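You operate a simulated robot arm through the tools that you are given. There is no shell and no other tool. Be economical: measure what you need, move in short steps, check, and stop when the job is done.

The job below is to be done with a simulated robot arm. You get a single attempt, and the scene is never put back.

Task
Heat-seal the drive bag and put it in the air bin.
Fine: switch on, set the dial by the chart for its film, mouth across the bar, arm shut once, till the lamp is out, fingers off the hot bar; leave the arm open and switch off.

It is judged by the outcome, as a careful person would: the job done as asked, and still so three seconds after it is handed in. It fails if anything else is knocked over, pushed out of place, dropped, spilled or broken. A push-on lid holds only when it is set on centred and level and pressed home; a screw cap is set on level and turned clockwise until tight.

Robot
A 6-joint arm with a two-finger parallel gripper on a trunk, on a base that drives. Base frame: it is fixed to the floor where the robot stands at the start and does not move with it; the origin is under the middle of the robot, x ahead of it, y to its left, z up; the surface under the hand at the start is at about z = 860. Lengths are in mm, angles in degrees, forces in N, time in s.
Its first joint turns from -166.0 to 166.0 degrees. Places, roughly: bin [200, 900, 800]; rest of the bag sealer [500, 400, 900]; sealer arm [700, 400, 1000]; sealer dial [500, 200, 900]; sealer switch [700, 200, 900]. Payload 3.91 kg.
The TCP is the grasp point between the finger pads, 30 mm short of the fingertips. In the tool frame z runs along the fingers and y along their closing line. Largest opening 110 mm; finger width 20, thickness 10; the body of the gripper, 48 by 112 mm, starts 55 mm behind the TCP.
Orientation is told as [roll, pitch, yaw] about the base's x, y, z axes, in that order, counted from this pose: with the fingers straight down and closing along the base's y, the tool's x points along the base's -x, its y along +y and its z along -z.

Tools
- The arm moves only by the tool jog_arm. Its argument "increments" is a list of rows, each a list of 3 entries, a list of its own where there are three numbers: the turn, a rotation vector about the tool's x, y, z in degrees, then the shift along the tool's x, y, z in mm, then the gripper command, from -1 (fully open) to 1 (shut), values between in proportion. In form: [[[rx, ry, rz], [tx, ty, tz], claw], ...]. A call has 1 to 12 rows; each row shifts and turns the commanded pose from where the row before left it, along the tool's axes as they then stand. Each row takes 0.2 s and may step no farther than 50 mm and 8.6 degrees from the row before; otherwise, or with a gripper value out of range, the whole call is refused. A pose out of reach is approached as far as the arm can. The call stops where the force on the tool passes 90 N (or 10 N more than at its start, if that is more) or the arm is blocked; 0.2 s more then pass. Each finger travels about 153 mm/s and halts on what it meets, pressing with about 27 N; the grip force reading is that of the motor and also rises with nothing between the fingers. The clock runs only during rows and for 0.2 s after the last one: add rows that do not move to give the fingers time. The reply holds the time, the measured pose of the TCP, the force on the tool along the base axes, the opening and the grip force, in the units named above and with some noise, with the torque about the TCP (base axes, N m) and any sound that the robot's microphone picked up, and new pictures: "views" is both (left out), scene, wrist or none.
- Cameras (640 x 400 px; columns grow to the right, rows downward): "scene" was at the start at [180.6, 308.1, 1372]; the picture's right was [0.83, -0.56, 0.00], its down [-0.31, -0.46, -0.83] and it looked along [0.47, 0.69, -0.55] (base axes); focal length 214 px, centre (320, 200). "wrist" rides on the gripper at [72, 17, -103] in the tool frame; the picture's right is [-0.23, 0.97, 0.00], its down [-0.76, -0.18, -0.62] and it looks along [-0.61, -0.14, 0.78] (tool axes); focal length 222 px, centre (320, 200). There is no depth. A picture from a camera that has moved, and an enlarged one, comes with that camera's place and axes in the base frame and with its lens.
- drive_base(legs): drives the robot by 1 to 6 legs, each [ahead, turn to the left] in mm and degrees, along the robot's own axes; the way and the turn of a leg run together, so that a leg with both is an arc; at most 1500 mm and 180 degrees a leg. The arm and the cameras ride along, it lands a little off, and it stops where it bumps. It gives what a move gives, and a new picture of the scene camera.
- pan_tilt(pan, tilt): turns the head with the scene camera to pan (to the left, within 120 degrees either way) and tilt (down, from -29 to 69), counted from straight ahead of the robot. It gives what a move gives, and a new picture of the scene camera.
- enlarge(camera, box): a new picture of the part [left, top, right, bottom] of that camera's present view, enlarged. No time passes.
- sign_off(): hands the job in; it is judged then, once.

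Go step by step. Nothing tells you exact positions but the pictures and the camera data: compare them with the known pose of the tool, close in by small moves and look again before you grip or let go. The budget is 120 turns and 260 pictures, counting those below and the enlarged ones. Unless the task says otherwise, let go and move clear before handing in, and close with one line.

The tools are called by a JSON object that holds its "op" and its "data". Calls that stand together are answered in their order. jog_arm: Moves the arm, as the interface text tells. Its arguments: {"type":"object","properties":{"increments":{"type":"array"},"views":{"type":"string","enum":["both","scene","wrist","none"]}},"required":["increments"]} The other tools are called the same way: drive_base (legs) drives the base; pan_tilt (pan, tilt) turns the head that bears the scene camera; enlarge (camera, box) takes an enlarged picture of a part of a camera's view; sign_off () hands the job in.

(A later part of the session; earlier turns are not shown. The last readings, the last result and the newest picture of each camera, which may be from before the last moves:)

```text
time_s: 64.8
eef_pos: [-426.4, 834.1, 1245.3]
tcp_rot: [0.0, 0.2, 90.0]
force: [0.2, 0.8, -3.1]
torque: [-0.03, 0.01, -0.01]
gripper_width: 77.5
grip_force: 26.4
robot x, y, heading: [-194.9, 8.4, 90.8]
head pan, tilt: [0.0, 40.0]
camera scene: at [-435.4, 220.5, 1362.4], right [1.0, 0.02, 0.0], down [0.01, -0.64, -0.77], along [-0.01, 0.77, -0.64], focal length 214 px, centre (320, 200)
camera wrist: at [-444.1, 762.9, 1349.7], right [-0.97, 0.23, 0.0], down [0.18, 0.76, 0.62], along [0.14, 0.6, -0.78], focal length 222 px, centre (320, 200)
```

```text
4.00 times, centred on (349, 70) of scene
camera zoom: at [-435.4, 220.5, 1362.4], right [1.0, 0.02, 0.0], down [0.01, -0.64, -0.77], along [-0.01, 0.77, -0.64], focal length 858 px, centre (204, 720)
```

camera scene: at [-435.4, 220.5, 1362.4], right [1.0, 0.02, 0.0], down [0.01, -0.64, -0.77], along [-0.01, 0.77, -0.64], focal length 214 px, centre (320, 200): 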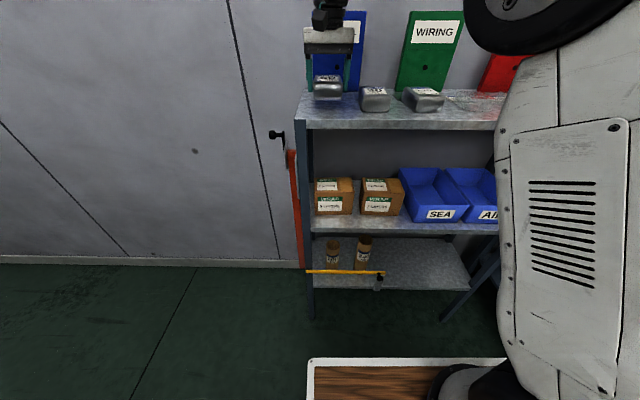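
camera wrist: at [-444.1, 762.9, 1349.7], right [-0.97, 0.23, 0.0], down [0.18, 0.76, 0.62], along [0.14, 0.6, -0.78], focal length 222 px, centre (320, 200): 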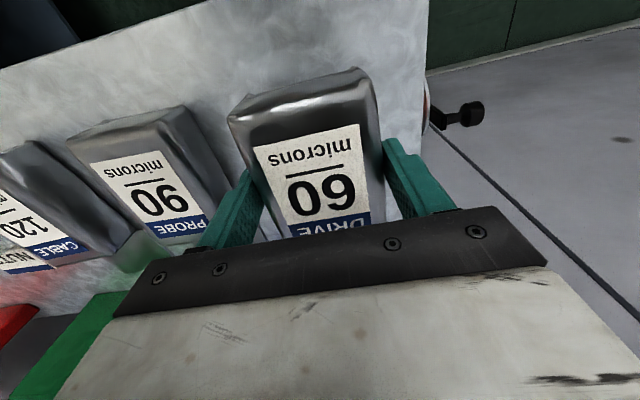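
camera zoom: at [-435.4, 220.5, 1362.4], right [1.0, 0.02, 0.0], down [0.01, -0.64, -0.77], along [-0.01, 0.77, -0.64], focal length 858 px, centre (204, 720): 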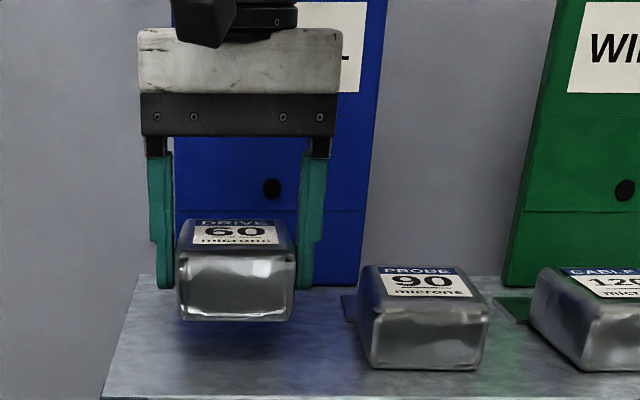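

The bag hangs level in the grip. Lift a bit more and draw it out of the shelf gently.

{"op": "jog_arm", "data": {"increments": [[[0, 0, 0], [0, 0, -10], 1], [[0, 0, 0], [6, 0, -12], 1], [[0, 0, 0], [14, 0, -8], 1], [[0, 0, 0], [22, 0, -4], 1], [[0, 0, 0], [28, 0, 0], 1], [[0, 0, 0], [32, 0, 0], 1], [[0, 0, 0], [34, 0, 0], 1], [[0, 0, 0], [34, 0, 0], 1], [[0, 0, 0], [34, 0, 0], 1], [[0, 0, 0], [32, 0, 0], 1], [[0, 0, 0], [24, 0, 0], 1], [[0, 0, 0], [12, 0, 0], 1]]}}

```text
time_s: 67.3
eef_pos: [-424.5, 562.7, 1280.4]
tcp_rot: [0.0, 0.2, 90.0]
force: [0.4, 0.2, -2.5]
torque: [-0.05, -0.01, 0.01]
gripper_width: 77.7
grip_force: 26.6
robot x, y, heading: [-198.5, 9.5, 90.8]
head pan, tilt: [0.0, 40.0]
camera scene: at [-435.4, 220.6, 1362.3], right [1.0, 0.02, 0.0], down [0.01, -0.64, -0.77], along [-0.01, 0.77, -0.64], focal length 214 px, centre (320, 200)
camera wrist: at [-443.4, 490.0, 1384.2], right [-0.97, 0.23, 0.0], down [0.18, 0.76, 0.62], along [0.14, 0.6, -0.78], focal length 222 px, centre (320, 200)
```

scene: 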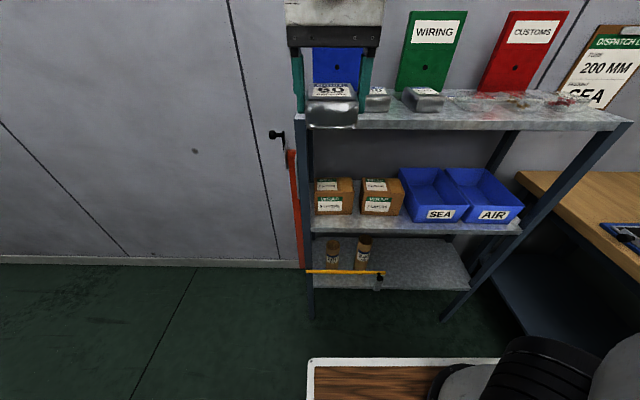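
wrist: 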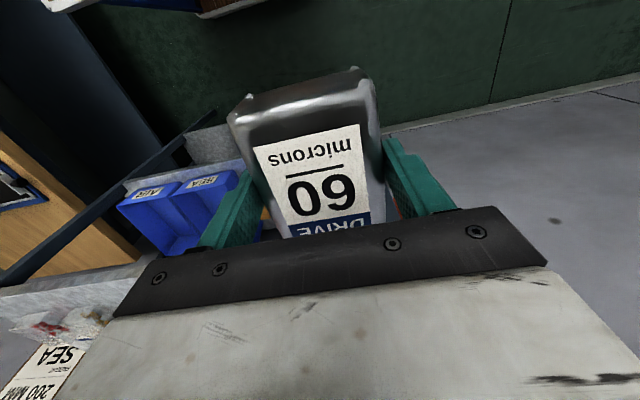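

Bag is out and steady. Turn the robot back to face the bench, then ease forward a little.

{"op": "drive_base", "data": {"legs": [[0, -30], [0, -30], [0, -30.8], [80, 0]]}}

{"op": "pan_tilt", "data": {"pan": 15, "tilt": 42}}

{"op": "enlarge", "data": {"camera": "wrist", "box": [0, 0, 640, 400]}}

```text
time_s: 72.9
eef_pos: [442.6, 221.4, 1281.3]
tcp_rot: [-0.1, 0.2, -1.5]
force: [1.3, -0.6, -3.6]
torque: [0.02, 0.0, -0.01]
gripper_width: 77.8
grip_force: 26.9
robot x, y, heading: [-112.1, 11.4, -0.6]
head pan, tilt: [0.0, 40.0]
camera scene: at [102.2, 241.2, 1362.4], right [-0.01, -1.0, 0.0], down [-0.64, 0.01, -0.77], along [0.77, -0.01, -0.64], focal length 214 px, centre (320, 200)
```

scene: 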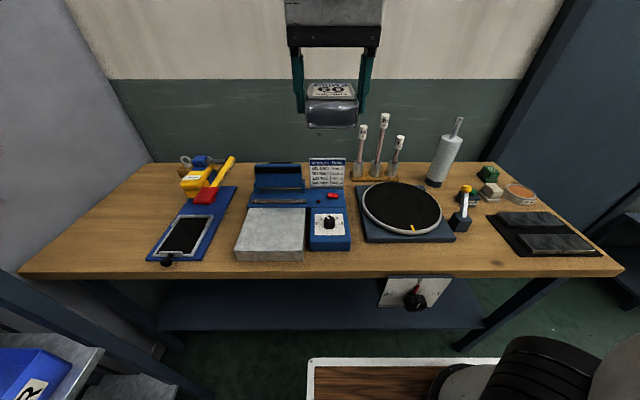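

```text
time_s: 73.7
eef_pos: [443.0, 221.6, 1280.9]
tcp_rot: [0.0, 0.1, -1.6]
force: [0.0, -0.5, -3.5]
torque: [-0.02, 0.02, 0.02]
gripper_width: 77.8
grip_force: 26.7
robot x, y, heading: [-115.5, 6.7, -0.6]
head pan, tilt: [15.0, 42.0]
camera scene: at [98.0, 262.9, 1359.4], right [0.25, -0.97, 0.0], down [-0.65, -0.17, -0.74], along [0.72, 0.19, -0.67], focal length 214 px, centre (320, 200)
```

scene: 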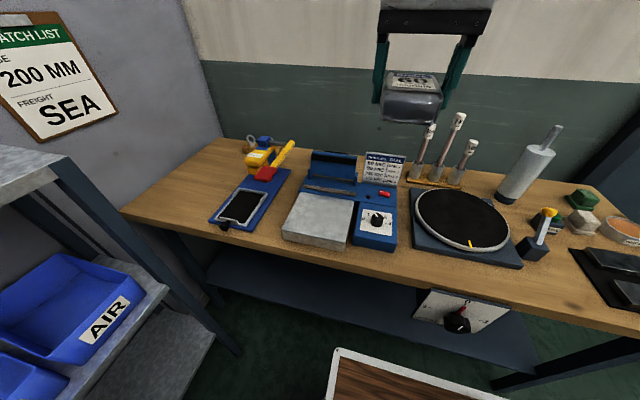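

```text
1.00 times, centred on (320, 200) of wrist (not enlarged: the box is as wide or as high as the picture)
camera zoom: at [369.3, 241.1, 1384.4], right [0.25, 0.97, 0.0], down [0.76, -0.2, 0.62], along [0.6, -0.16, -0.78], focal length 222 px, centre (320, 200)
```

zoom: 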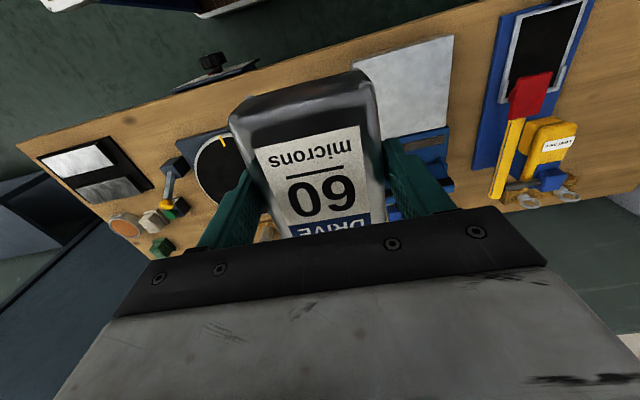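

Now a closer look at the sealer to settle bar, rest and arm positions before placing.

{"op": "enlarge", "data": {"camera": "scene", "box": [270, 135, 420, 255]}}

{"op": "jog_arm", "data": {"increments": [[[0, 0, -1.6], [-10, 15, 0], 1], [[0, 0, 0], [-12, 20, 0], 1], [[0, 0, 0], [-12, 25, 5], 1], [[0, 0, 0], [-12, 25, 10], 1], [[0, 0, 0], [-12, 25, 15], 1], [[0, 0, 0], [-10, 20, 20], 1], [[0, 0, 0], [-10, 15, 20], 1], [[0, 0, 0], [0, 5, 20], 1], [[0, 0, 0], [0, 0, 15], 1]]}}

{"op": "enlarge", "data": {"camera": "scene", "box": [270, 95, 430, 255]}}

```text
3.33 times, centred on (345, 195) of scene
camera zoom: at [98.0, 262.9, 1359.4], right [0.25, -0.97, 0.0], down [-0.65, -0.17, -0.74], along [0.72, 0.19, -0.67], focal length 715 px, centre (237, 217)
```

zoom: 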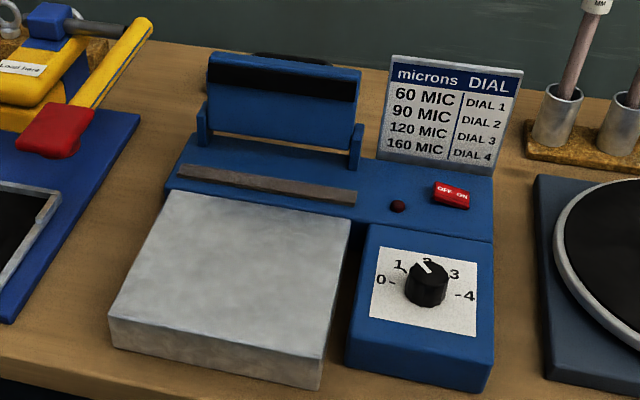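

```text
time_s: 75.7
eef_pos: [521.8, 372.3, 1176.2]
tcp_rot: [0.0, 0.2, 0.0]
force: [-0.2, -0.1, -3.3]
torque: [0.04, -0.01, 0.02]
gripper_width: 77.7
grip_force: 27.0
robot x, y, heading: [-115.0, 7.3, -0.4]
head pan, tilt: [15.0, 42.0]
camera scene: at [98.0, 262.9, 1359.4], right [0.25, -0.97, 0.0], down [-0.65, -0.17, -0.74], along [0.72, 0.19, -0.67], focal length 214 px, centre (320, 200)
camera wrist: at [447.2, 388.7, 1279.7], right [0.23, 0.97, 0.0], down [0.76, -0.18, 0.62], along [0.61, -0.14, -0.78], focal length 222 px, centre (320, 200)
```

scene: 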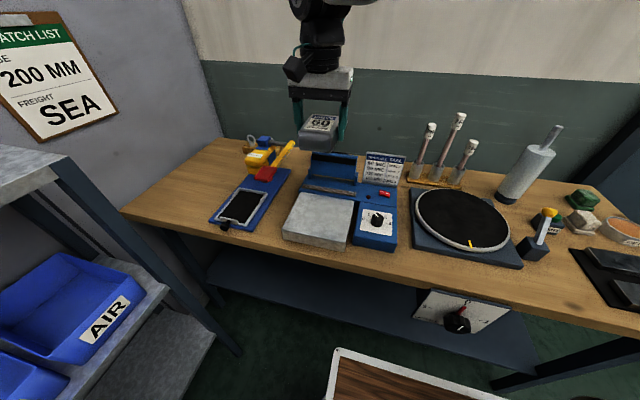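
wrist: 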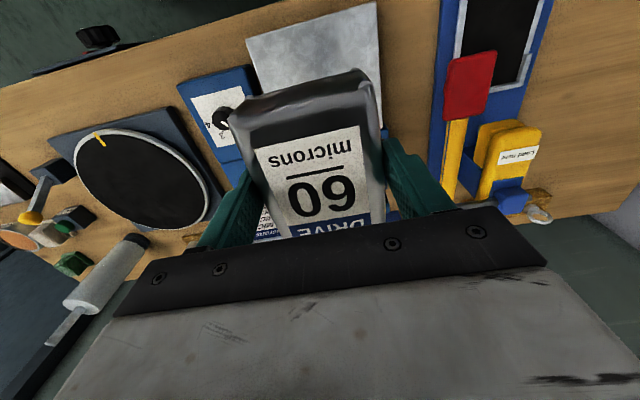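

```text
2.50 times, centred on (350, 175) of scene
camera zoom: at [98.0, 262.9, 1359.4], right [0.25, -0.97, 0.0], down [-0.65, -0.17, -0.74], along [0.72, 0.19, -0.67], focal length 536 px, centre (245, 262)
```

zoom: 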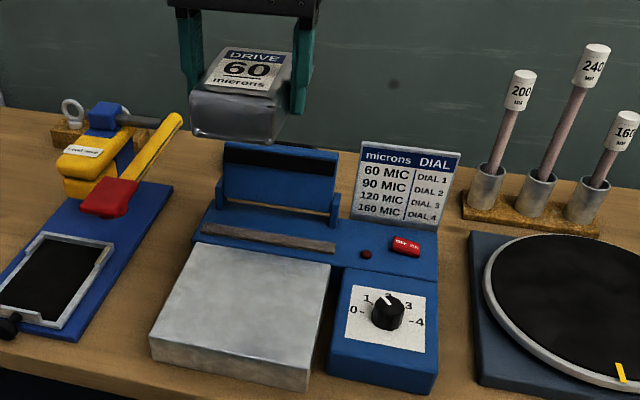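

Bar is at x≈640, y 285–465; rest x 440–603, z≈908. I'll lower the bag toward TCP (545,371), so the flap (≈597–655) lies across the bar.

{"op": "jog_arm", "data": {"increments": [[[0, 0, 0], [-4, 0, 12], 1], [[0, 0, 0], [-6, 0, 22], 1], [[0, 0, 0], [-7, -1, 28], 1], [[0, 0, 0], [-6, 0, 30], 1], [[0, 0, 0], [0, 0, 30], 1], [[0, 0, 0], [0, 0, 30], 1], [[0, 0, 0], [0, 0, 26], 1], [[0, 0, 0], [0, 0, 18], 1], [[0, 0, 0], [0, 0, 10], 1], [[0, 0, 0], [0, 0, 4], 1]]}}

{"op": "enlarge", "data": {"camera": "scene", "box": [270, 135, 420, 255]}}

{"op": "enlarge", "data": {"camera": "wrist", "box": [200, 60, 440, 240]}}

```text
time_s: 77.8
eef_pos: [543.4, 370.8, 965.5]
tcp_rot: [0.0, 0.2, 0.1]
force: [-0.6, 1.0, -2.7]
torque: [-0.01, 0.02, 0.01]
gripper_width: 77.9
grip_force: 27.3
robot x, y, heading: [-114.3, 8.0, -0.6]
head pan, tilt: [15.0, 42.0]
camera scene: at [98.0, 263.0, 1359.4], right [0.25, -0.97, 0.0], down [-0.65, -0.17, -0.74], along [0.72, 0.19, -0.67], focal length 214 px, centre (320, 200)
camera wrist: at [469.7, 387.7, 1069.2], right [0.23, 0.97, 0.0], down [0.76, -0.18, 0.62], along [0.61, -0.14, -0.78], focal length 222 px, centre (320, 200)
```

scene: 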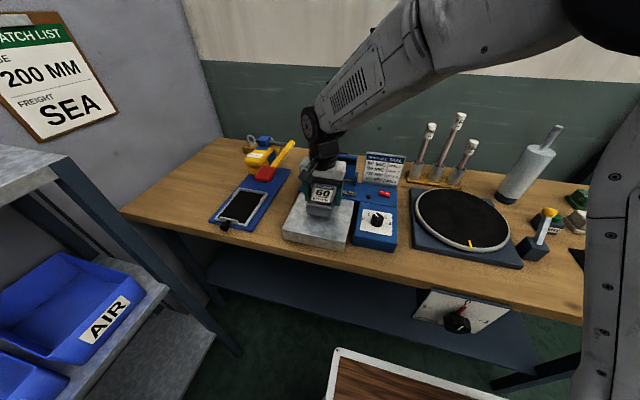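
wrist: 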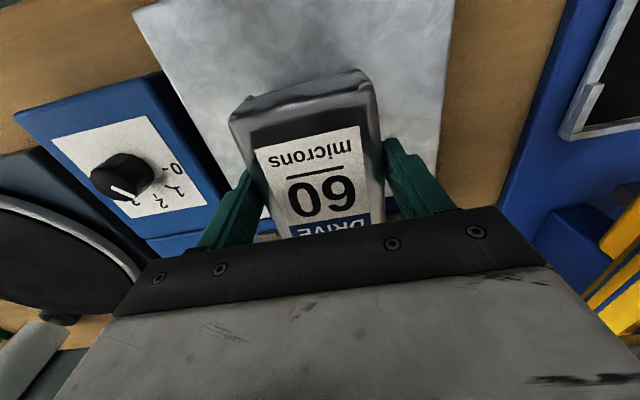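

```text
3.33 times, centred on (345, 195) of scene
camera zoom: at [98.0, 263.0, 1359.4], right [0.25, -0.97, 0.0], down [-0.65, -0.17, -0.74], along [0.72, 0.19, -0.67], focal length 715 px, centre (237, 217)
```

zoom: 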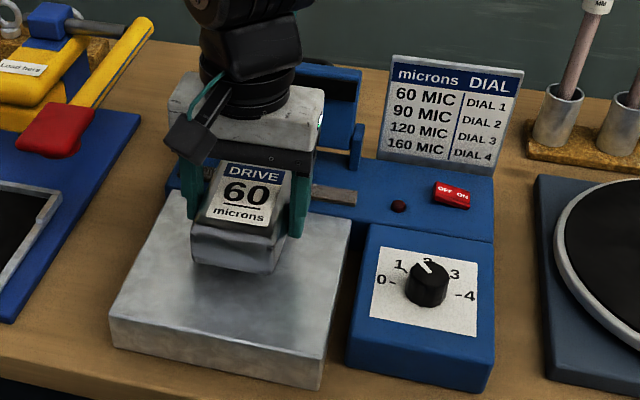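

```text
2.22 times, centred on (320, 150) of wrist
camera zoom: at [469.7, 387.7, 1069.2], right [0.23, 0.97, 0.0], down [0.76, -0.18, 0.62], along [0.61, -0.14, -0.78], focal length 494 px, centre (320, 311)
```

zoom: 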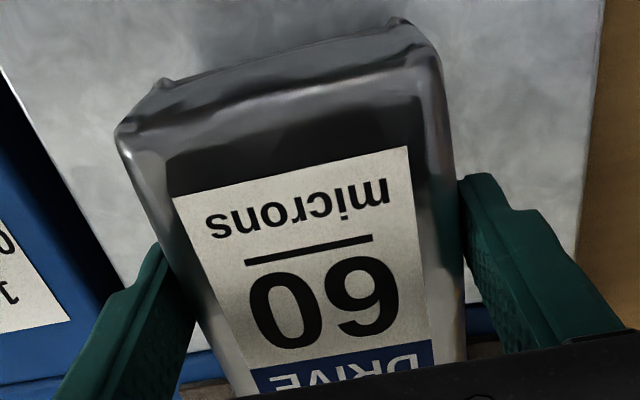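

Bag is ~25 mm above the rest. Lower gently until it touches.

{"op": "jog_arm", "data": {"increments": [[[0, 0, 0], [0, 0, 9], 1], [[0, 0, 0], [0, 0, 6], 1], [[0, 0, 0], [0, 0, 4], 1], [[0, 0, 0], [0, 0, 2], 1]], "views": "none"}}

{"op": "jog_arm", "data": {"increments": [[[0, 0, 0], [0, 0, 1.5], 1], [[0, 0, 0], [0, 0, 1.5], 1]], "views": "none"}}

```text
time_s: 78.8
eef_pos: [541.4, 371.4, 945.4]
tcp_rot: [0.0, 0.2, 0.1]
force: [-1.7, -2.4, 7.2]
torque: [-0.09, -0.71, -0.13]
gripper_width: 77.9
grip_force: 27.3
robot x, y, heading: [-116.1, 7.0, -0.7]
head pan, tilt: [15.0, 42.0]
```

```text
time_s: 79.5
eef_pos: [542.8, 370.2, 941.9]
tcp_rot: [0.1, 0.2, 0.0]
force: [-1.8, 1.6, 15.8]
torque: [-0.21, 0.04, -0.15]
gripper_width: 77.7
grip_force: 27.1
robot x, y, heading: [-118.1, 5.8, -0.6]
head pan, tilt: [15.0, 42.0]
```

It's resting (15 N down). Release, rise, and look down at the flap, bar and arm.

{"op": "jog_arm", "data": {"increments": [[[0, 0, 0], [0, 0, -1.5], 0.2], [[0, 0, 0], [0, 0, 0], -0.3], [[0, 0, 0], [0, 0, 0], -0.8], [[0, 0, 0], [0, 0, 0], -0.8], [[0, 0, 0], [0, 0, -20], -0.8], [[0, 0, 0], [0, 0, -40], -0.8], [[0, 0, 0], [0, 0, -45], -0.8], [[0, 0, 0], [0, 0, -45], -0.8], [[0, 0, 0], [0, 0, 0], -0.8]]}}

{"op": "enlarge", "data": {"camera": "scene", "box": [270, 135, 420, 255]}}

{"op": "enlarge", "data": {"camera": "wrist", "box": [200, 40, 460, 235]}}

```text
time_s: 81.5
eef_pos: [545.3, 371.4, 1091.3]
tcp_rot: [0.0, 0.2, 0.1]
force: [-0.3, 0.1, -0.7]
torque: [0.0, 0.0, 0.0]
gripper_width: 99.0
grip_force: 0.1
robot x, y, heading: [-116.6, 13.6, -0.7]
head pan, tilt: [15.0, 42.0]
camera scene: at [98.0, 263.0, 1359.4], right [0.25, -0.97, 0.0], down [-0.65, -0.17, -0.74], along [0.72, 0.19, -0.67], focal length 214 px, centre (320, 200)
camera wrist: at [471.1, 388.3, 1195.1], right [0.23, 0.97, 0.0], down [0.76, -0.18, 0.62], along [0.61, -0.14, -0.78], focal length 222 px, centre (320, 200)
```

scene: 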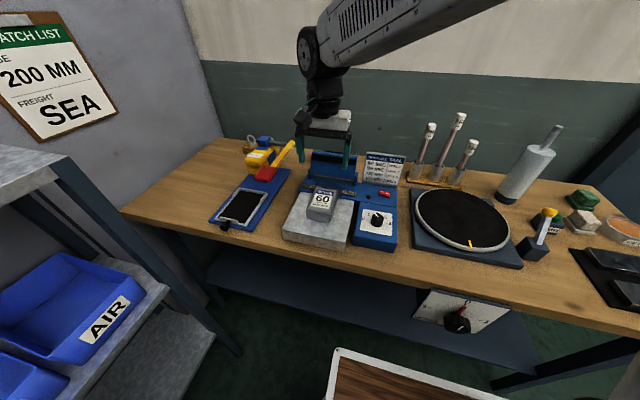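
wrist: 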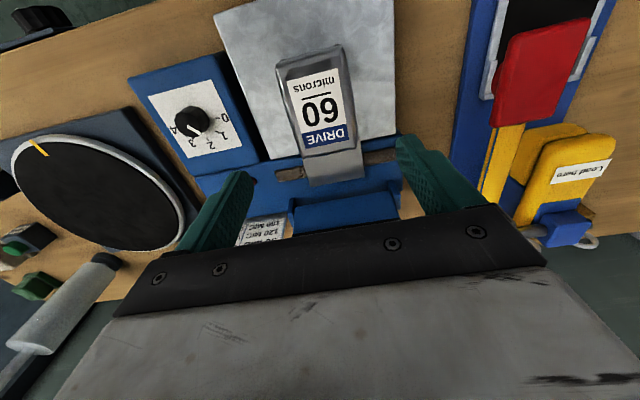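

```text
3.33 times, centred on (345, 195) of scene
camera zoom: at [98.0, 263.0, 1359.4], right [0.25, -0.97, 0.0], down [-0.65, -0.17, -0.74], along [0.72, 0.19, -0.67], focal length 715 px, centre (237, 217)
```

zoom: 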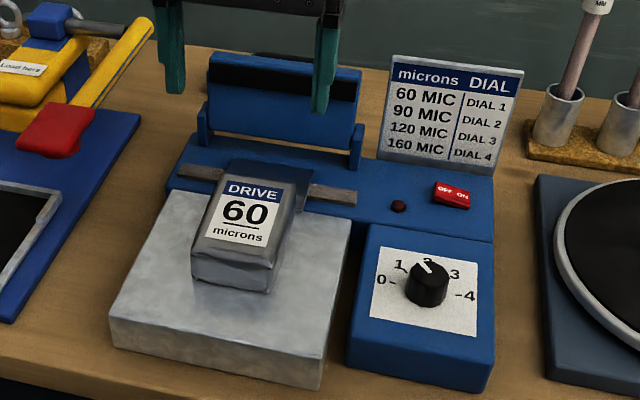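

```text
2.05 times, centred on (330, 138) of wrist
camera zoom: at [471.1, 388.3, 1195.1], right [0.23, 0.97, 0.0], down [0.76, -0.18, 0.62], along [0.61, -0.14, -0.78], focal length 456 px, centre (300, 328)
```

zoom: 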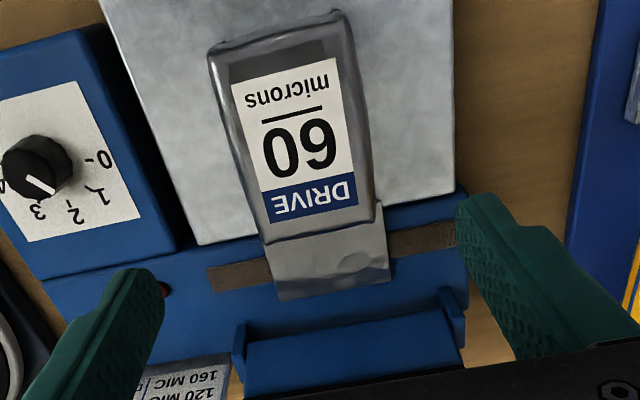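

The flap lies squarely across the bar, and the dial points to 1. Next I'll creep the base forward 60 mm for reach and look at the open arm's handle from above.

{"op": "drive_base", "data": {"legs": [[60, 0]]}}

{"op": "jog_arm", "data": {"increments": [[[0, 0, 0], [0, 0, -45], 1], [[0, 0, 0], [-20, 0, -30], 1], [[0, 0, 0], [-30, 0, 0], 1], [[0, 0, 0], [0, 0, 0], 1]]}}

{"op": "enlarge", "data": {"camera": "wrist", "box": [200, 40, 500, 235]}}

{"op": "enlarge", "data": {"camera": "scene", "box": [270, 135, 430, 255]}}

```text
time_s: 82.4
eef_pos: [604.2, 369.4, 1090.7]
tcp_rot: [-0.1, 0.1, 0.1]
force: [-0.4, 0.2, -0.1]
torque: [0.0, 0.03, 0.01]
gripper_width: 99.0
grip_force: 0.1
robot x, y, heading: [-56.1, 4.8, -0.3]
head pan, tilt: [15.0, 42.0]
camera scene: at [157.1, 262.2, 1359.4], right [0.25, -0.97, 0.0], down [-0.65, -0.17, -0.74], along [0.72, 0.18, -0.67], focal length 214 px, centre (320, 200)
```

scene: 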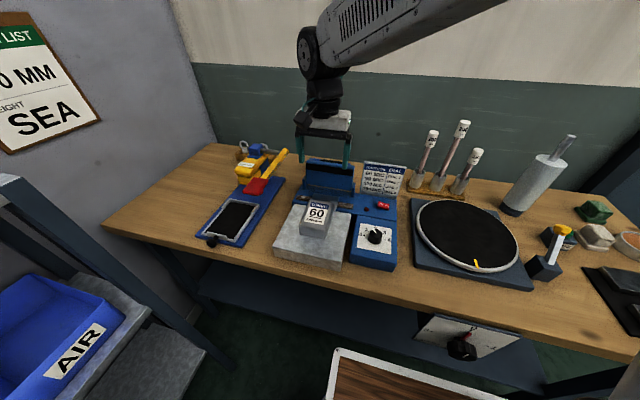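

```text
time_s: 83.4
eef_pos: [654.9, 367.6, 1165.8]
tcp_rot: [0.0, 0.1, 0.1]
force: [0.2, 1.0, -0.2]
torque: [-0.03, 0.0, 0.0]
gripper_width: 0.0
grip_force: 27.0
robot x, y, heading: [-56.5, 6.2, -0.7]
head pan, tilt: [15.0, 42.0]
camera scene: at [157.0, 262.1, 1359.5], right [0.25, -0.97, 0.0], down [-0.65, -0.17, -0.74], along [0.72, 0.18, -0.67], focal length 214 px, centre (320, 200)
camera wrist: at [581.1, 384.0, 1269.3], right [0.23, 0.97, 0.0], down [0.76, -0.18, 0.62], along [0.61, -0.14, -0.78], focal length 222 px, centre (320, 200)
```

scene: 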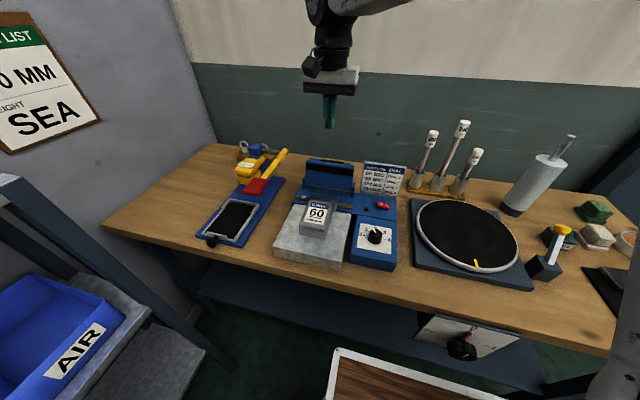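
wrist: 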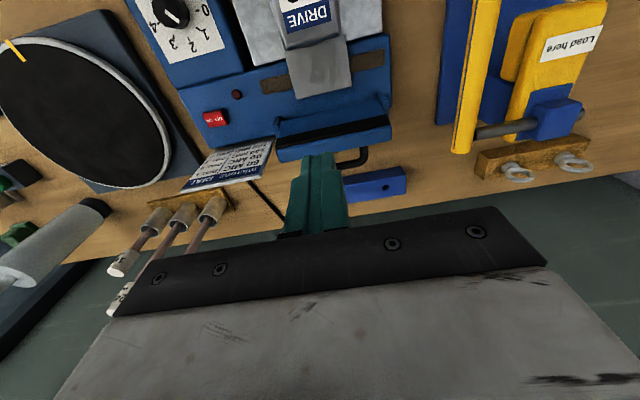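

```text
2.05 times, centred on (350, 138) of wrist
camera zoom: at [581.1, 384.0, 1269.3], right [0.23, 0.97, 0.0], down [0.76, -0.18, 0.62], along [0.61, -0.14, -0.78], focal length 456 px, centre (258, 328)
```

zoom: 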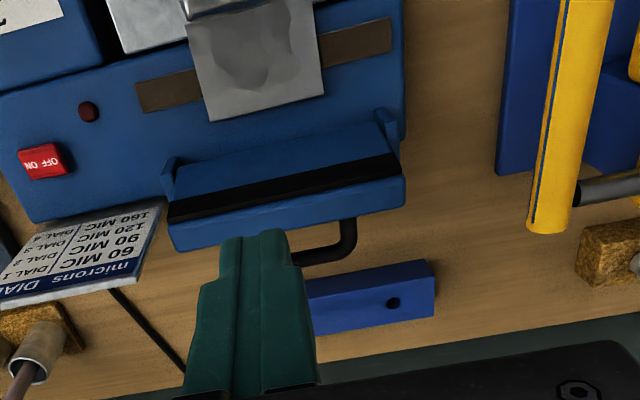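

```text
3.33 times, centred on (350, 195) of scene
camera zoom: at [157.0, 262.1, 1359.5], right [0.25, -0.97, 0.0], down [-0.65, -0.17, -0.74], along [0.72, 0.18, -0.67], focal length 715 px, centre (220, 217)
```

zoom: 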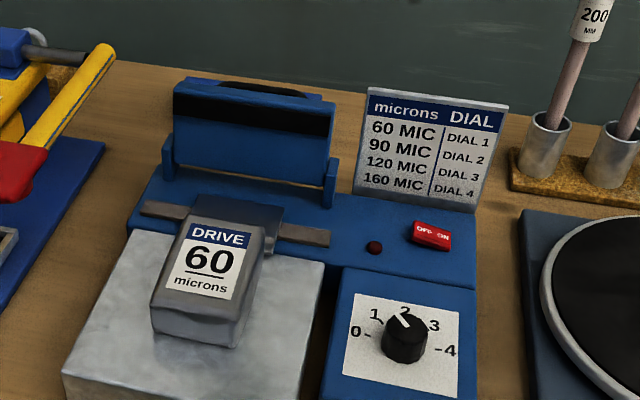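

The arm panel's top is near (709, ·,1008), with a black bail handle on its back around x≈735, y≈345–411. I'll go behind it with shut fingers, at y≈378.

{"op": "jog_arm", "data": {"increments": [[[0, 0, 0], [-40, 3, 0], 1], [[0, 0, 0], [-40, 4, 0], 1], [[0, 0, 0], [-40, 3, 0], 1], [[0, 0, 0], [0, 0, 45], 1], [[0, 0, 0], [0, 0, 45], 1], [[0, 0, 0], [0, 0, 30], 1], [[0, 0, 0], [0, 0, 25], 1], [[0, 0, 0], [0, 0, 0], 1]]}}

{"op": "enlarge", "data": {"camera": "wrist", "box": [200, 40, 500, 235]}}

{"op": "enlarge", "data": {"camera": "scene", "box": [270, 115, 430, 235]}}

```text
time_s: 85.2
eef_pos: [774.5, 381.1, 1018.0]
tcp_rot: [0.1, 0.0, 0.1]
force: [-0.3, 0.2, -0.4]
torque: [-0.02, 0.0, 0.01]
gripper_width: 0.0
grip_force: 27.3
robot x, y, heading: [-56.1, 6.5, -0.7]
head pan, tilt: [15.0, 42.0]
camera scene: at [157.1, 262.2, 1359.4], right [0.25, -0.97, 0.0], down [-0.65, -0.17, -0.74], along [0.72, 0.18, -0.67], focal length 214 px, centre (320, 200)
camera wrist: at [701.1, 397.8, 1122.7], right [0.23, 0.97, 0.0], down [0.76, -0.18, 0.62], along [0.61, -0.14, -0.78], focal length 222 px, centre (320, 200)
```

scene: 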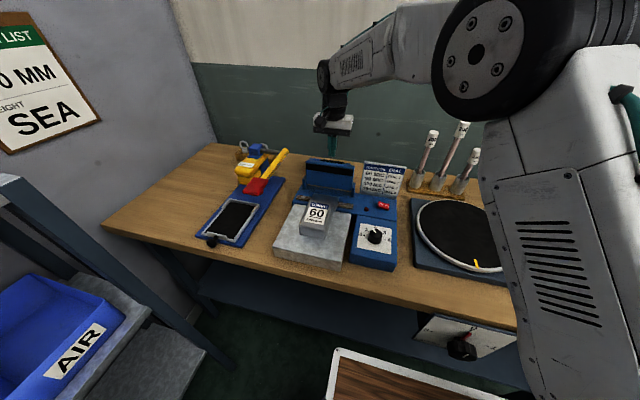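
wrist: 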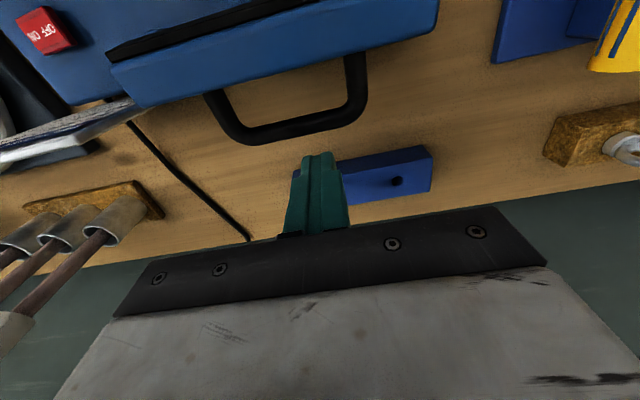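

```text
2.05 times, centred on (350, 138) of wrist
camera zoom: at [701.1, 397.8, 1122.7], right [0.23, 0.97, 0.0], down [0.76, -0.18, 0.62], along [0.61, -0.14, -0.78], focal length 456 px, centre (258, 328)
```

zoom: 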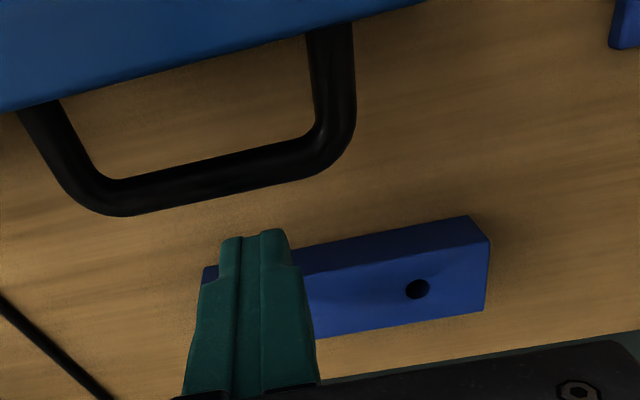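

```text
3.33 times, centred on (350, 175) of scene
camera zoom: at [157.1, 262.2, 1359.4], right [0.25, -0.97, 0.0], down [-0.65, -0.17, -0.74], along [0.72, 0.18, -0.67], focal length 715 px, centre (220, 283)
```

zoom: 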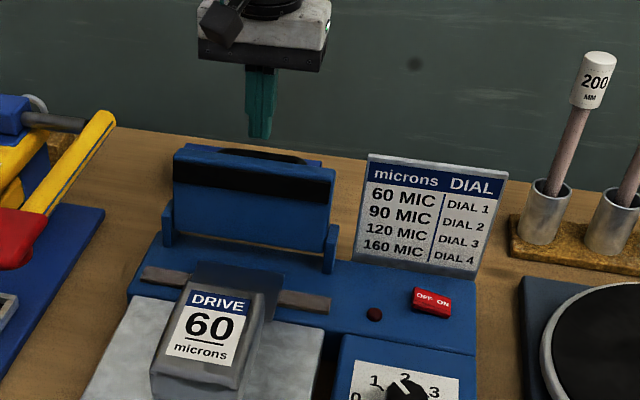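

The bail handle's crossbar sits at about (745,376,996). I'll lower the fingertips behind it and nudge forward to feel the resistance.

{"op": "jog_arm", "data": {"increments": [[[0, 0, 0], [0, -4, 6], 1], [[0, 0, 0], [12, 0, 0], 1], [[0, 0, 0], [8, 0, 0], 1], [[0, 0, 0], [6, 0, 0], 1]]}}

{"op": "enlarge", "data": {"camera": "wrist", "box": [200, 40, 500, 235]}}

```text
time_s: 86.2
eef_pos: [748.4, 376.8, 1011.1]
tcp_rot: [0.0, 0.3, 0.0]
force: [0.6, 0.0, -1.3]
torque: [0.01, -0.02, 0.03]
gripper_width: 0.1
grip_force: 26.9
robot x, y, heading: [-57.7, 9.0, -0.3]
head pan, tilt: [15.0, 42.0]
camera scene: at [157.0, 262.3, 1359.4], right [0.25, -0.97, 0.0], down [-0.65, -0.17, -0.74], along [0.72, 0.19, -0.67], focal length 214 px, centre (320, 200)
camera wrist: at [674.1, 394.3, 1116.5], right [0.23, 0.97, 0.0], down [0.77, -0.18, 0.62], along [0.6, -0.14, -0.79], focal length 222 px, centre (320, 200)
```

scene: 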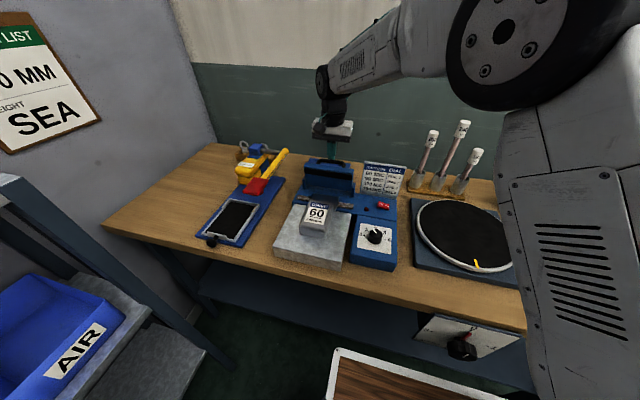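
wrist: 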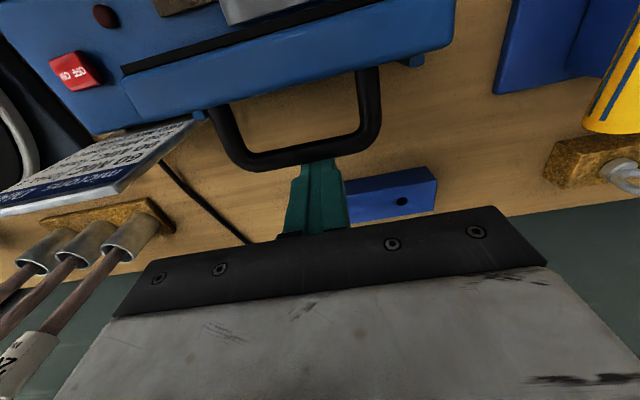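

```text
2.05 times, centred on (350, 138) of wrist
camera zoom: at [674.1, 394.3, 1116.5], right [0.23, 0.97, 0.0], down [0.77, -0.18, 0.62], along [0.6, -0.14, -0.79], focal length 456 px, centre (258, 328)
```

zoom: 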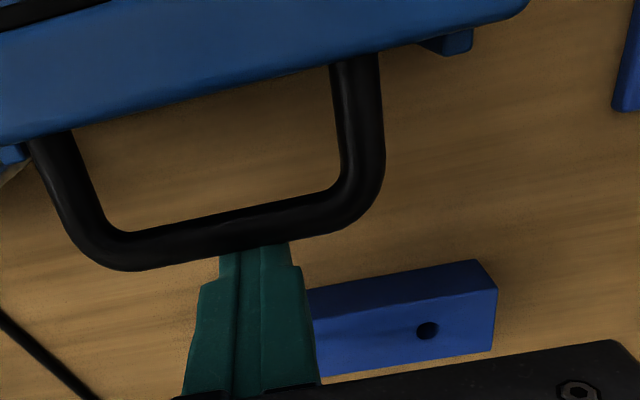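

The fingertip sits behind/below the crossbar with hardly any force. Push forward along the arc to about mid-swing.

{"op": "jog_arm", "data": {"increments": [[[0, 0, 0], [12, 0, -1], 1], [[0, 0, 0], [14, 0, 0], 1], [[0, 0, 0], [14, 0, 0], 1]]}}

{"op": "enlarge", "data": {"camera": "scene", "box": [270, 115, 430, 235]}}

```text
time_s: 87.0
eef_pos: [709.4, 375.5, 1015.3]
tcp_rot: [0.0, 0.2, 0.0]
force: [0.2, -0.1, -0.5]
torque: [0.03, 0.0, 0.03]
gripper_width: 0.1
grip_force: 26.6
robot x, y, heading: [-60.4, 5.9, -0.6]
head pan, tilt: [15.0, 42.0]
camera scene: at [157.3, 262.2, 1359.4], right [0.25, -0.97, 0.0], down [-0.65, -0.17, -0.74], along [0.72, 0.18, -0.67], focal length 214 px, centre (320, 200)
camera wrist: at [634.9, 393.5, 1118.9], right [0.23, 0.97, 0.0], down [0.76, -0.18, 0.62], along [0.6, -0.14, -0.78], focal length 222 px, centre (320, 200)
```

scene: 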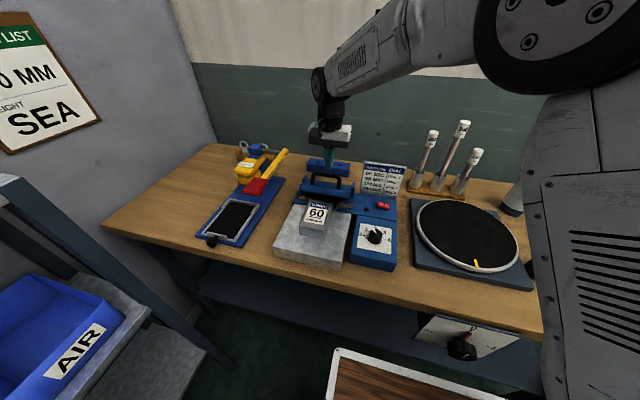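
wrist: 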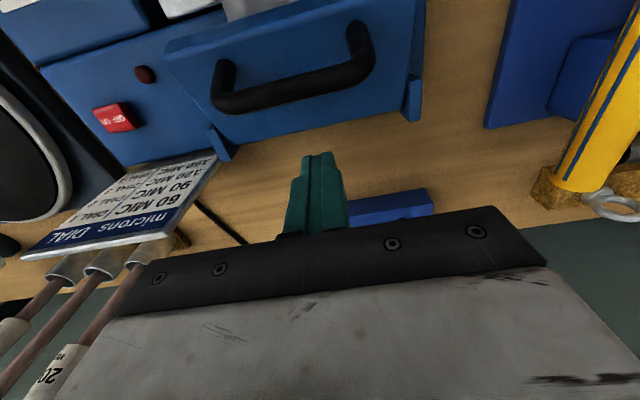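

```text
3.33 times, centred on (350, 175) of scene
camera zoom: at [157.3, 262.2, 1359.4], right [0.25, -0.97, 0.0], down [-0.65, -0.17, -0.74], along [0.72, 0.18, -0.67], focal length 715 px, centre (220, 283)
```

zoom: 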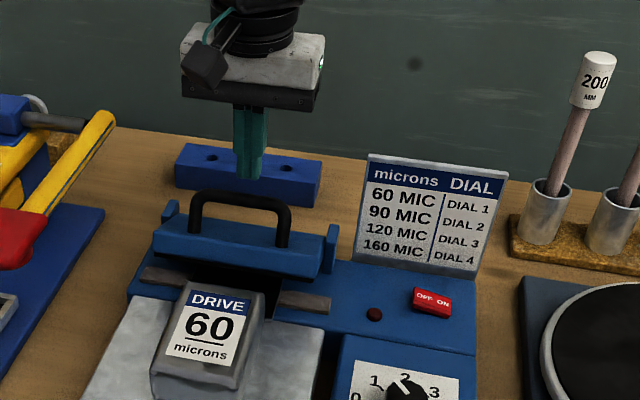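

The arm has swung well forward and hangs partly open. I'll bring the fingertip over the panel behind the handle (x≈655) and press down on it.

{"op": "jog_arm", "data": {"increments": [[[0, 0, 0], [27, 0, 0], 1], [[0, 0, 0], [27, 0, 0], 1], [[0, 0, 0], [0, 0, 12], 1]]}}

{"op": "enlarge", "data": {"camera": "scene", "box": [270, 115, 430, 235]}}

{"op": "enlarge", "data": {"camera": "wrist", "box": [200, 40, 500, 235]}}

```text
time_s: 87.8
eef_pos: [654.2, 375.9, 1005.4]
tcp_rot: [0.1, -0.1, -0.1]
force: [8.5, -0.5, 3.7]
torque: [0.02, -0.17, 0.01]
gripper_width: 0.0
grip_force: 27.0
robot x, y, heading: [-56.3, 9.4, -0.3]
head pan, tilt: [15.0, 42.0]
camera scene: at [157.4, 262.0, 1359.4], right [0.25, -0.97, 0.0], down [-0.65, -0.17, -0.74], along [0.72, 0.18, -0.67], focal length 214 px, centre (320, 200)
camera wrist: at [580.1, 392.0, 1107.5], right [0.23, 0.97, 0.0], down [0.76, -0.18, 0.62], along [0.61, -0.14, -0.78], focal length 222 px, centre (320, 200)
```

scene: 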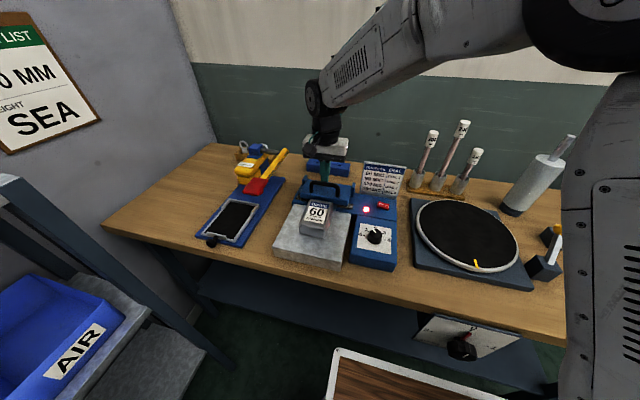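
wrist: 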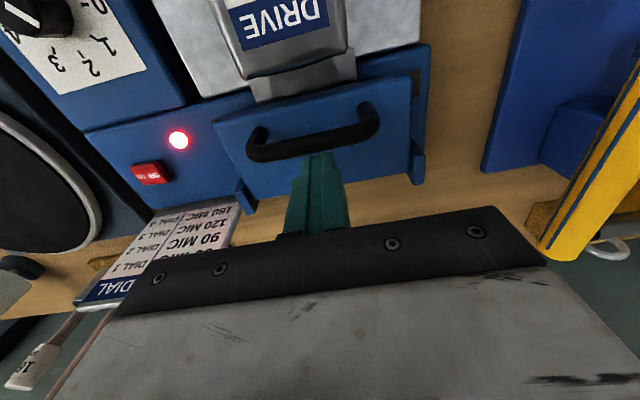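

```text
3.33 times, centred on (350, 175) of scene
camera zoom: at [157.4, 262.0, 1359.4], right [0.25, -0.97, 0.0], down [-0.65, -0.17, -0.74], along [0.72, 0.18, -0.67], focal length 715 px, centre (220, 283)
```

zoom: 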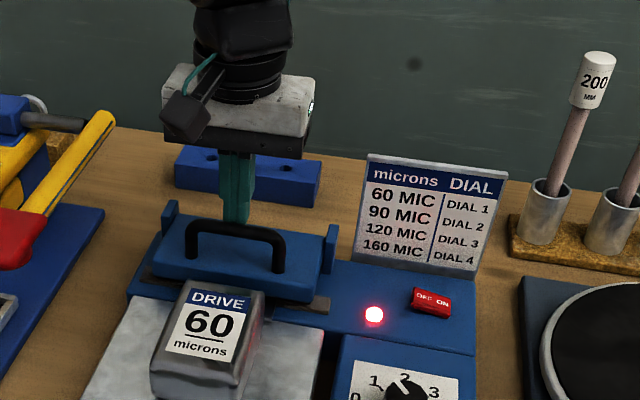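

```text
2.05 times, centred on (350, 138) of wrist
camera zoom: at [580.1, 392.0, 1107.5], right [0.23, 0.97, 0.0], down [0.76, -0.18, 0.62], along [0.61, -0.14, -0.78], focal length 456 px, centre (258, 328)
```

zoom: 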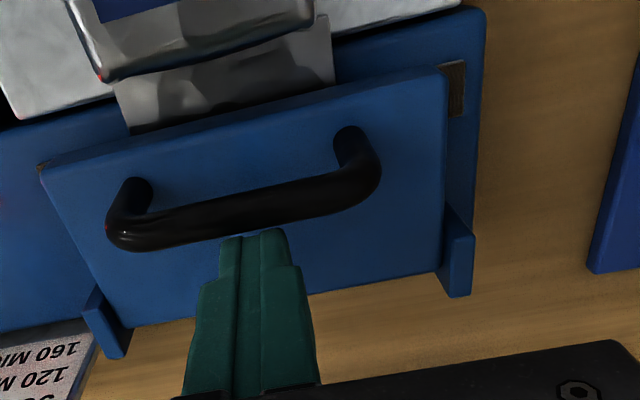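

The lamp is lit — the arm is shut and sealing. Hold it with light pressure and wait for the lamp to go out.

{"op": "jog_arm", "data": {"increments": [[[0, 0, 0], [2, 0, 3], 1], [[0, 0, 0], [0, 0, 2], 1], [[0, 0, 0], [0, 0, 0], 1], [[0, 0, 0], [0, 0, 0], 1], [[0, 0, 0], [0, 0, 0], 1]], "views": "scene"}}

```text
time_s: 89.0
eef_pos: [653.3, 376.4, 998.9]
tcp_rot: [0.0, 0.1, -0.1]
force: [38.3, -3.6, 12.8]
torque: [0.08, -0.71, 0.03]
gripper_width: 0.0
grip_force: 27.1
robot x, y, heading: [-53.1, 6.8, -0.4]
head pan, tilt: [15.0, 42.0]
camera scene: at [158.4, 261.7, 1359.3], right [0.25, -0.97, 0.0], down [-0.65, -0.17, -0.74], along [0.72, 0.18, -0.67], focal length 214 px, centre (320, 200)
```

scene: 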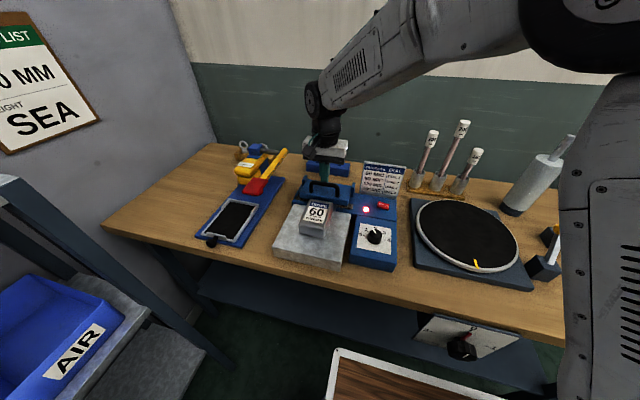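

Sideways force is 38 N; ease off 2 mm so as not to shove the sealer, and keep waiting.

{"op": "jog_arm", "data": {"increments": [[[0, 0, 0], [-2, 0, 0], 1], [[0, 0, 0], [0, 0, 0], 1], [[0, 0, 0], [0, 0, 0], 1], [[0, 0, 0], [0, 0, 0], 1], [[0, 0, 0], [0, 0, 0], 1]], "views": "scene"}}

```text
time_s: 90.2
eef_pos: [654.0, 376.0, 997.5]
tcp_rot: [0.0, 0.2, 0.1]
force: [22.9, -7.1, 3.6]
torque: [-0.28, -0.46, 0.05]
gripper_width: 0.0
grip_force: 27.2
robot x, y, heading: [-57.4, 9.9, -0.5]
head pan, tilt: [15.0, 42.0]
camera scene: at [157.8, 261.8, 1359.4], right [0.25, -0.97, 0.0], down [-0.65, -0.17, -0.74], along [0.72, 0.19, -0.67], focal length 214 px, centre (320, 200)
```

scene: 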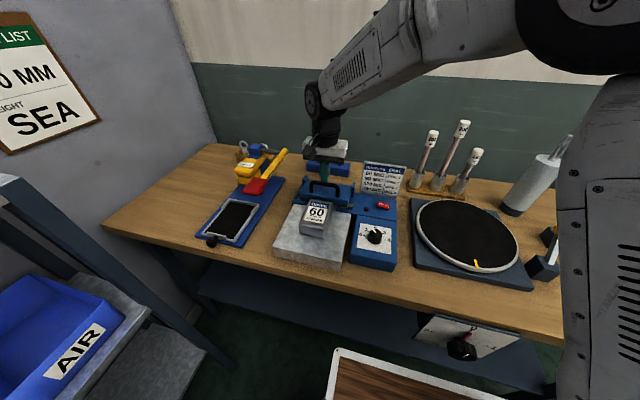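

The lamp has gone out — the seal is done. Lift the fingers clear and see how the arm sits.

{"op": "jog_arm", "data": {"increments": [[[0, 0, 0], [-6, 0, 0], 1], [[0, 0, 0], [0, 0, -30], 1], [[0, 0, 0], [0, 0, -45], 1], [[0, 0, 0], [20, 0, -40], 1], [[0, 0, 0], [0, 0, 0], 1]]}}

{"op": "enlarge", "data": {"camera": "scene", "box": [270, 115, 430, 235]}}

{"op": "enlarge", "data": {"camera": "wrist", "box": [200, 40, 500, 235]}}

```text
time_s: 91.4
eef_pos: [640.0, 375.7, 1115.4]
tcp_rot: [0.0, 0.3, 0.1]
force: [-0.1, 0.0, -0.1]
torque: [0.03, 0.0, 0.0]
gripper_width: 0.0
grip_force: 27.2
robot x, y, heading: [-54.5, 11.1, -0.7]
head pan, tilt: [15.0, 42.0]
camera scene: at [157.2, 262.1, 1359.4], right [0.25, -0.97, 0.0], down [-0.65, -0.17, -0.74], along [0.72, 0.18, -0.67], focal length 214 px, centre (320, 200)
camera wrist: at [565.7, 393.1, 1219.7], right [0.23, 0.97, 0.0], down [0.76, -0.18, 0.62], along [0.6, -0.14, -0.78], focal length 222 px, centre (320, 200)
```

scene: 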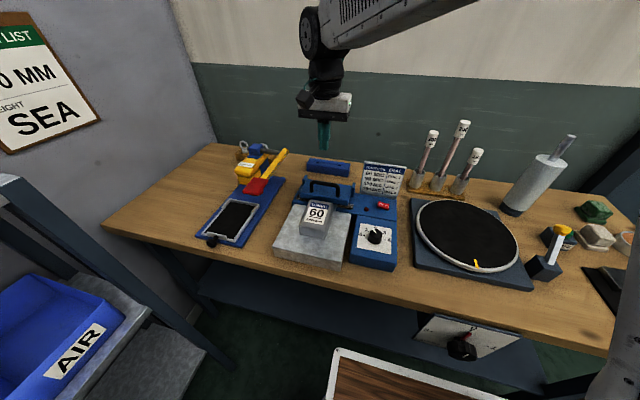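
wrist: 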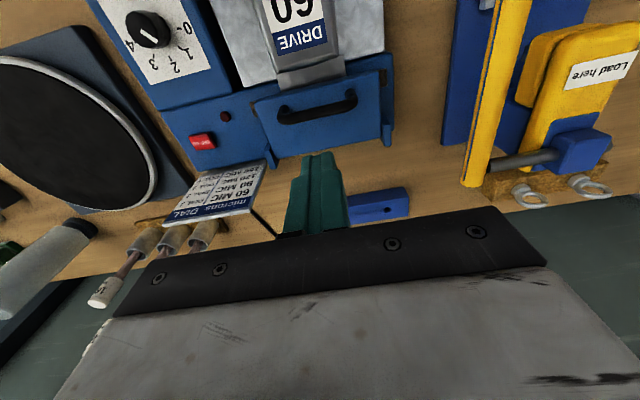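

```text
3.33 times, centred on (350, 175) of scene
camera zoom: at [157.2, 262.1, 1359.4], right [0.25, -0.97, 0.0], down [-0.65, -0.17, -0.74], along [0.72, 0.18, -0.67], focal length 715 px, centre (220, 283)
```

zoom: 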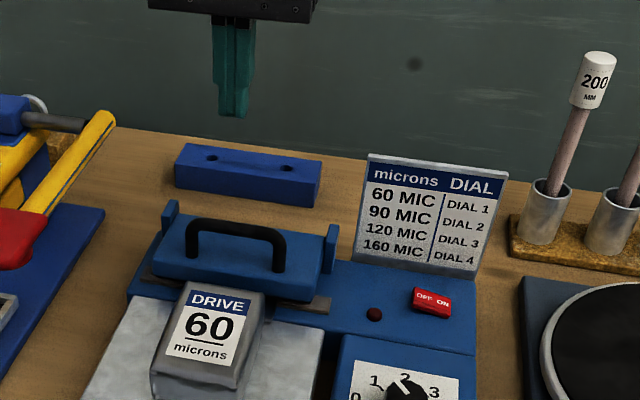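

```text
2.05 times, centred on (350, 138) of wrist
camera zoom: at [565.7, 393.1, 1219.7], right [0.23, 0.97, 0.0], down [0.76, -0.18, 0.62], along [0.6, -0.14, -0.78], focal length 456 px, centre (258, 328)
```

zoom: 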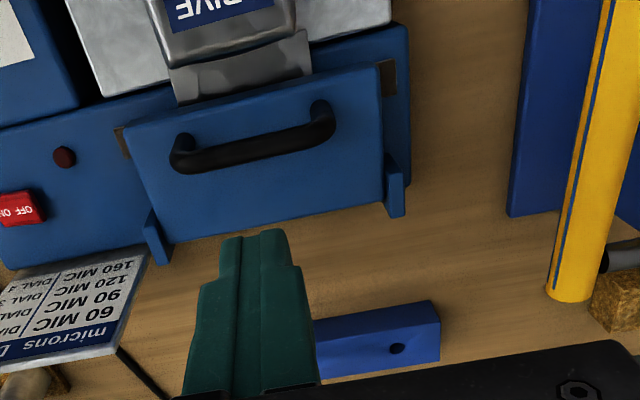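

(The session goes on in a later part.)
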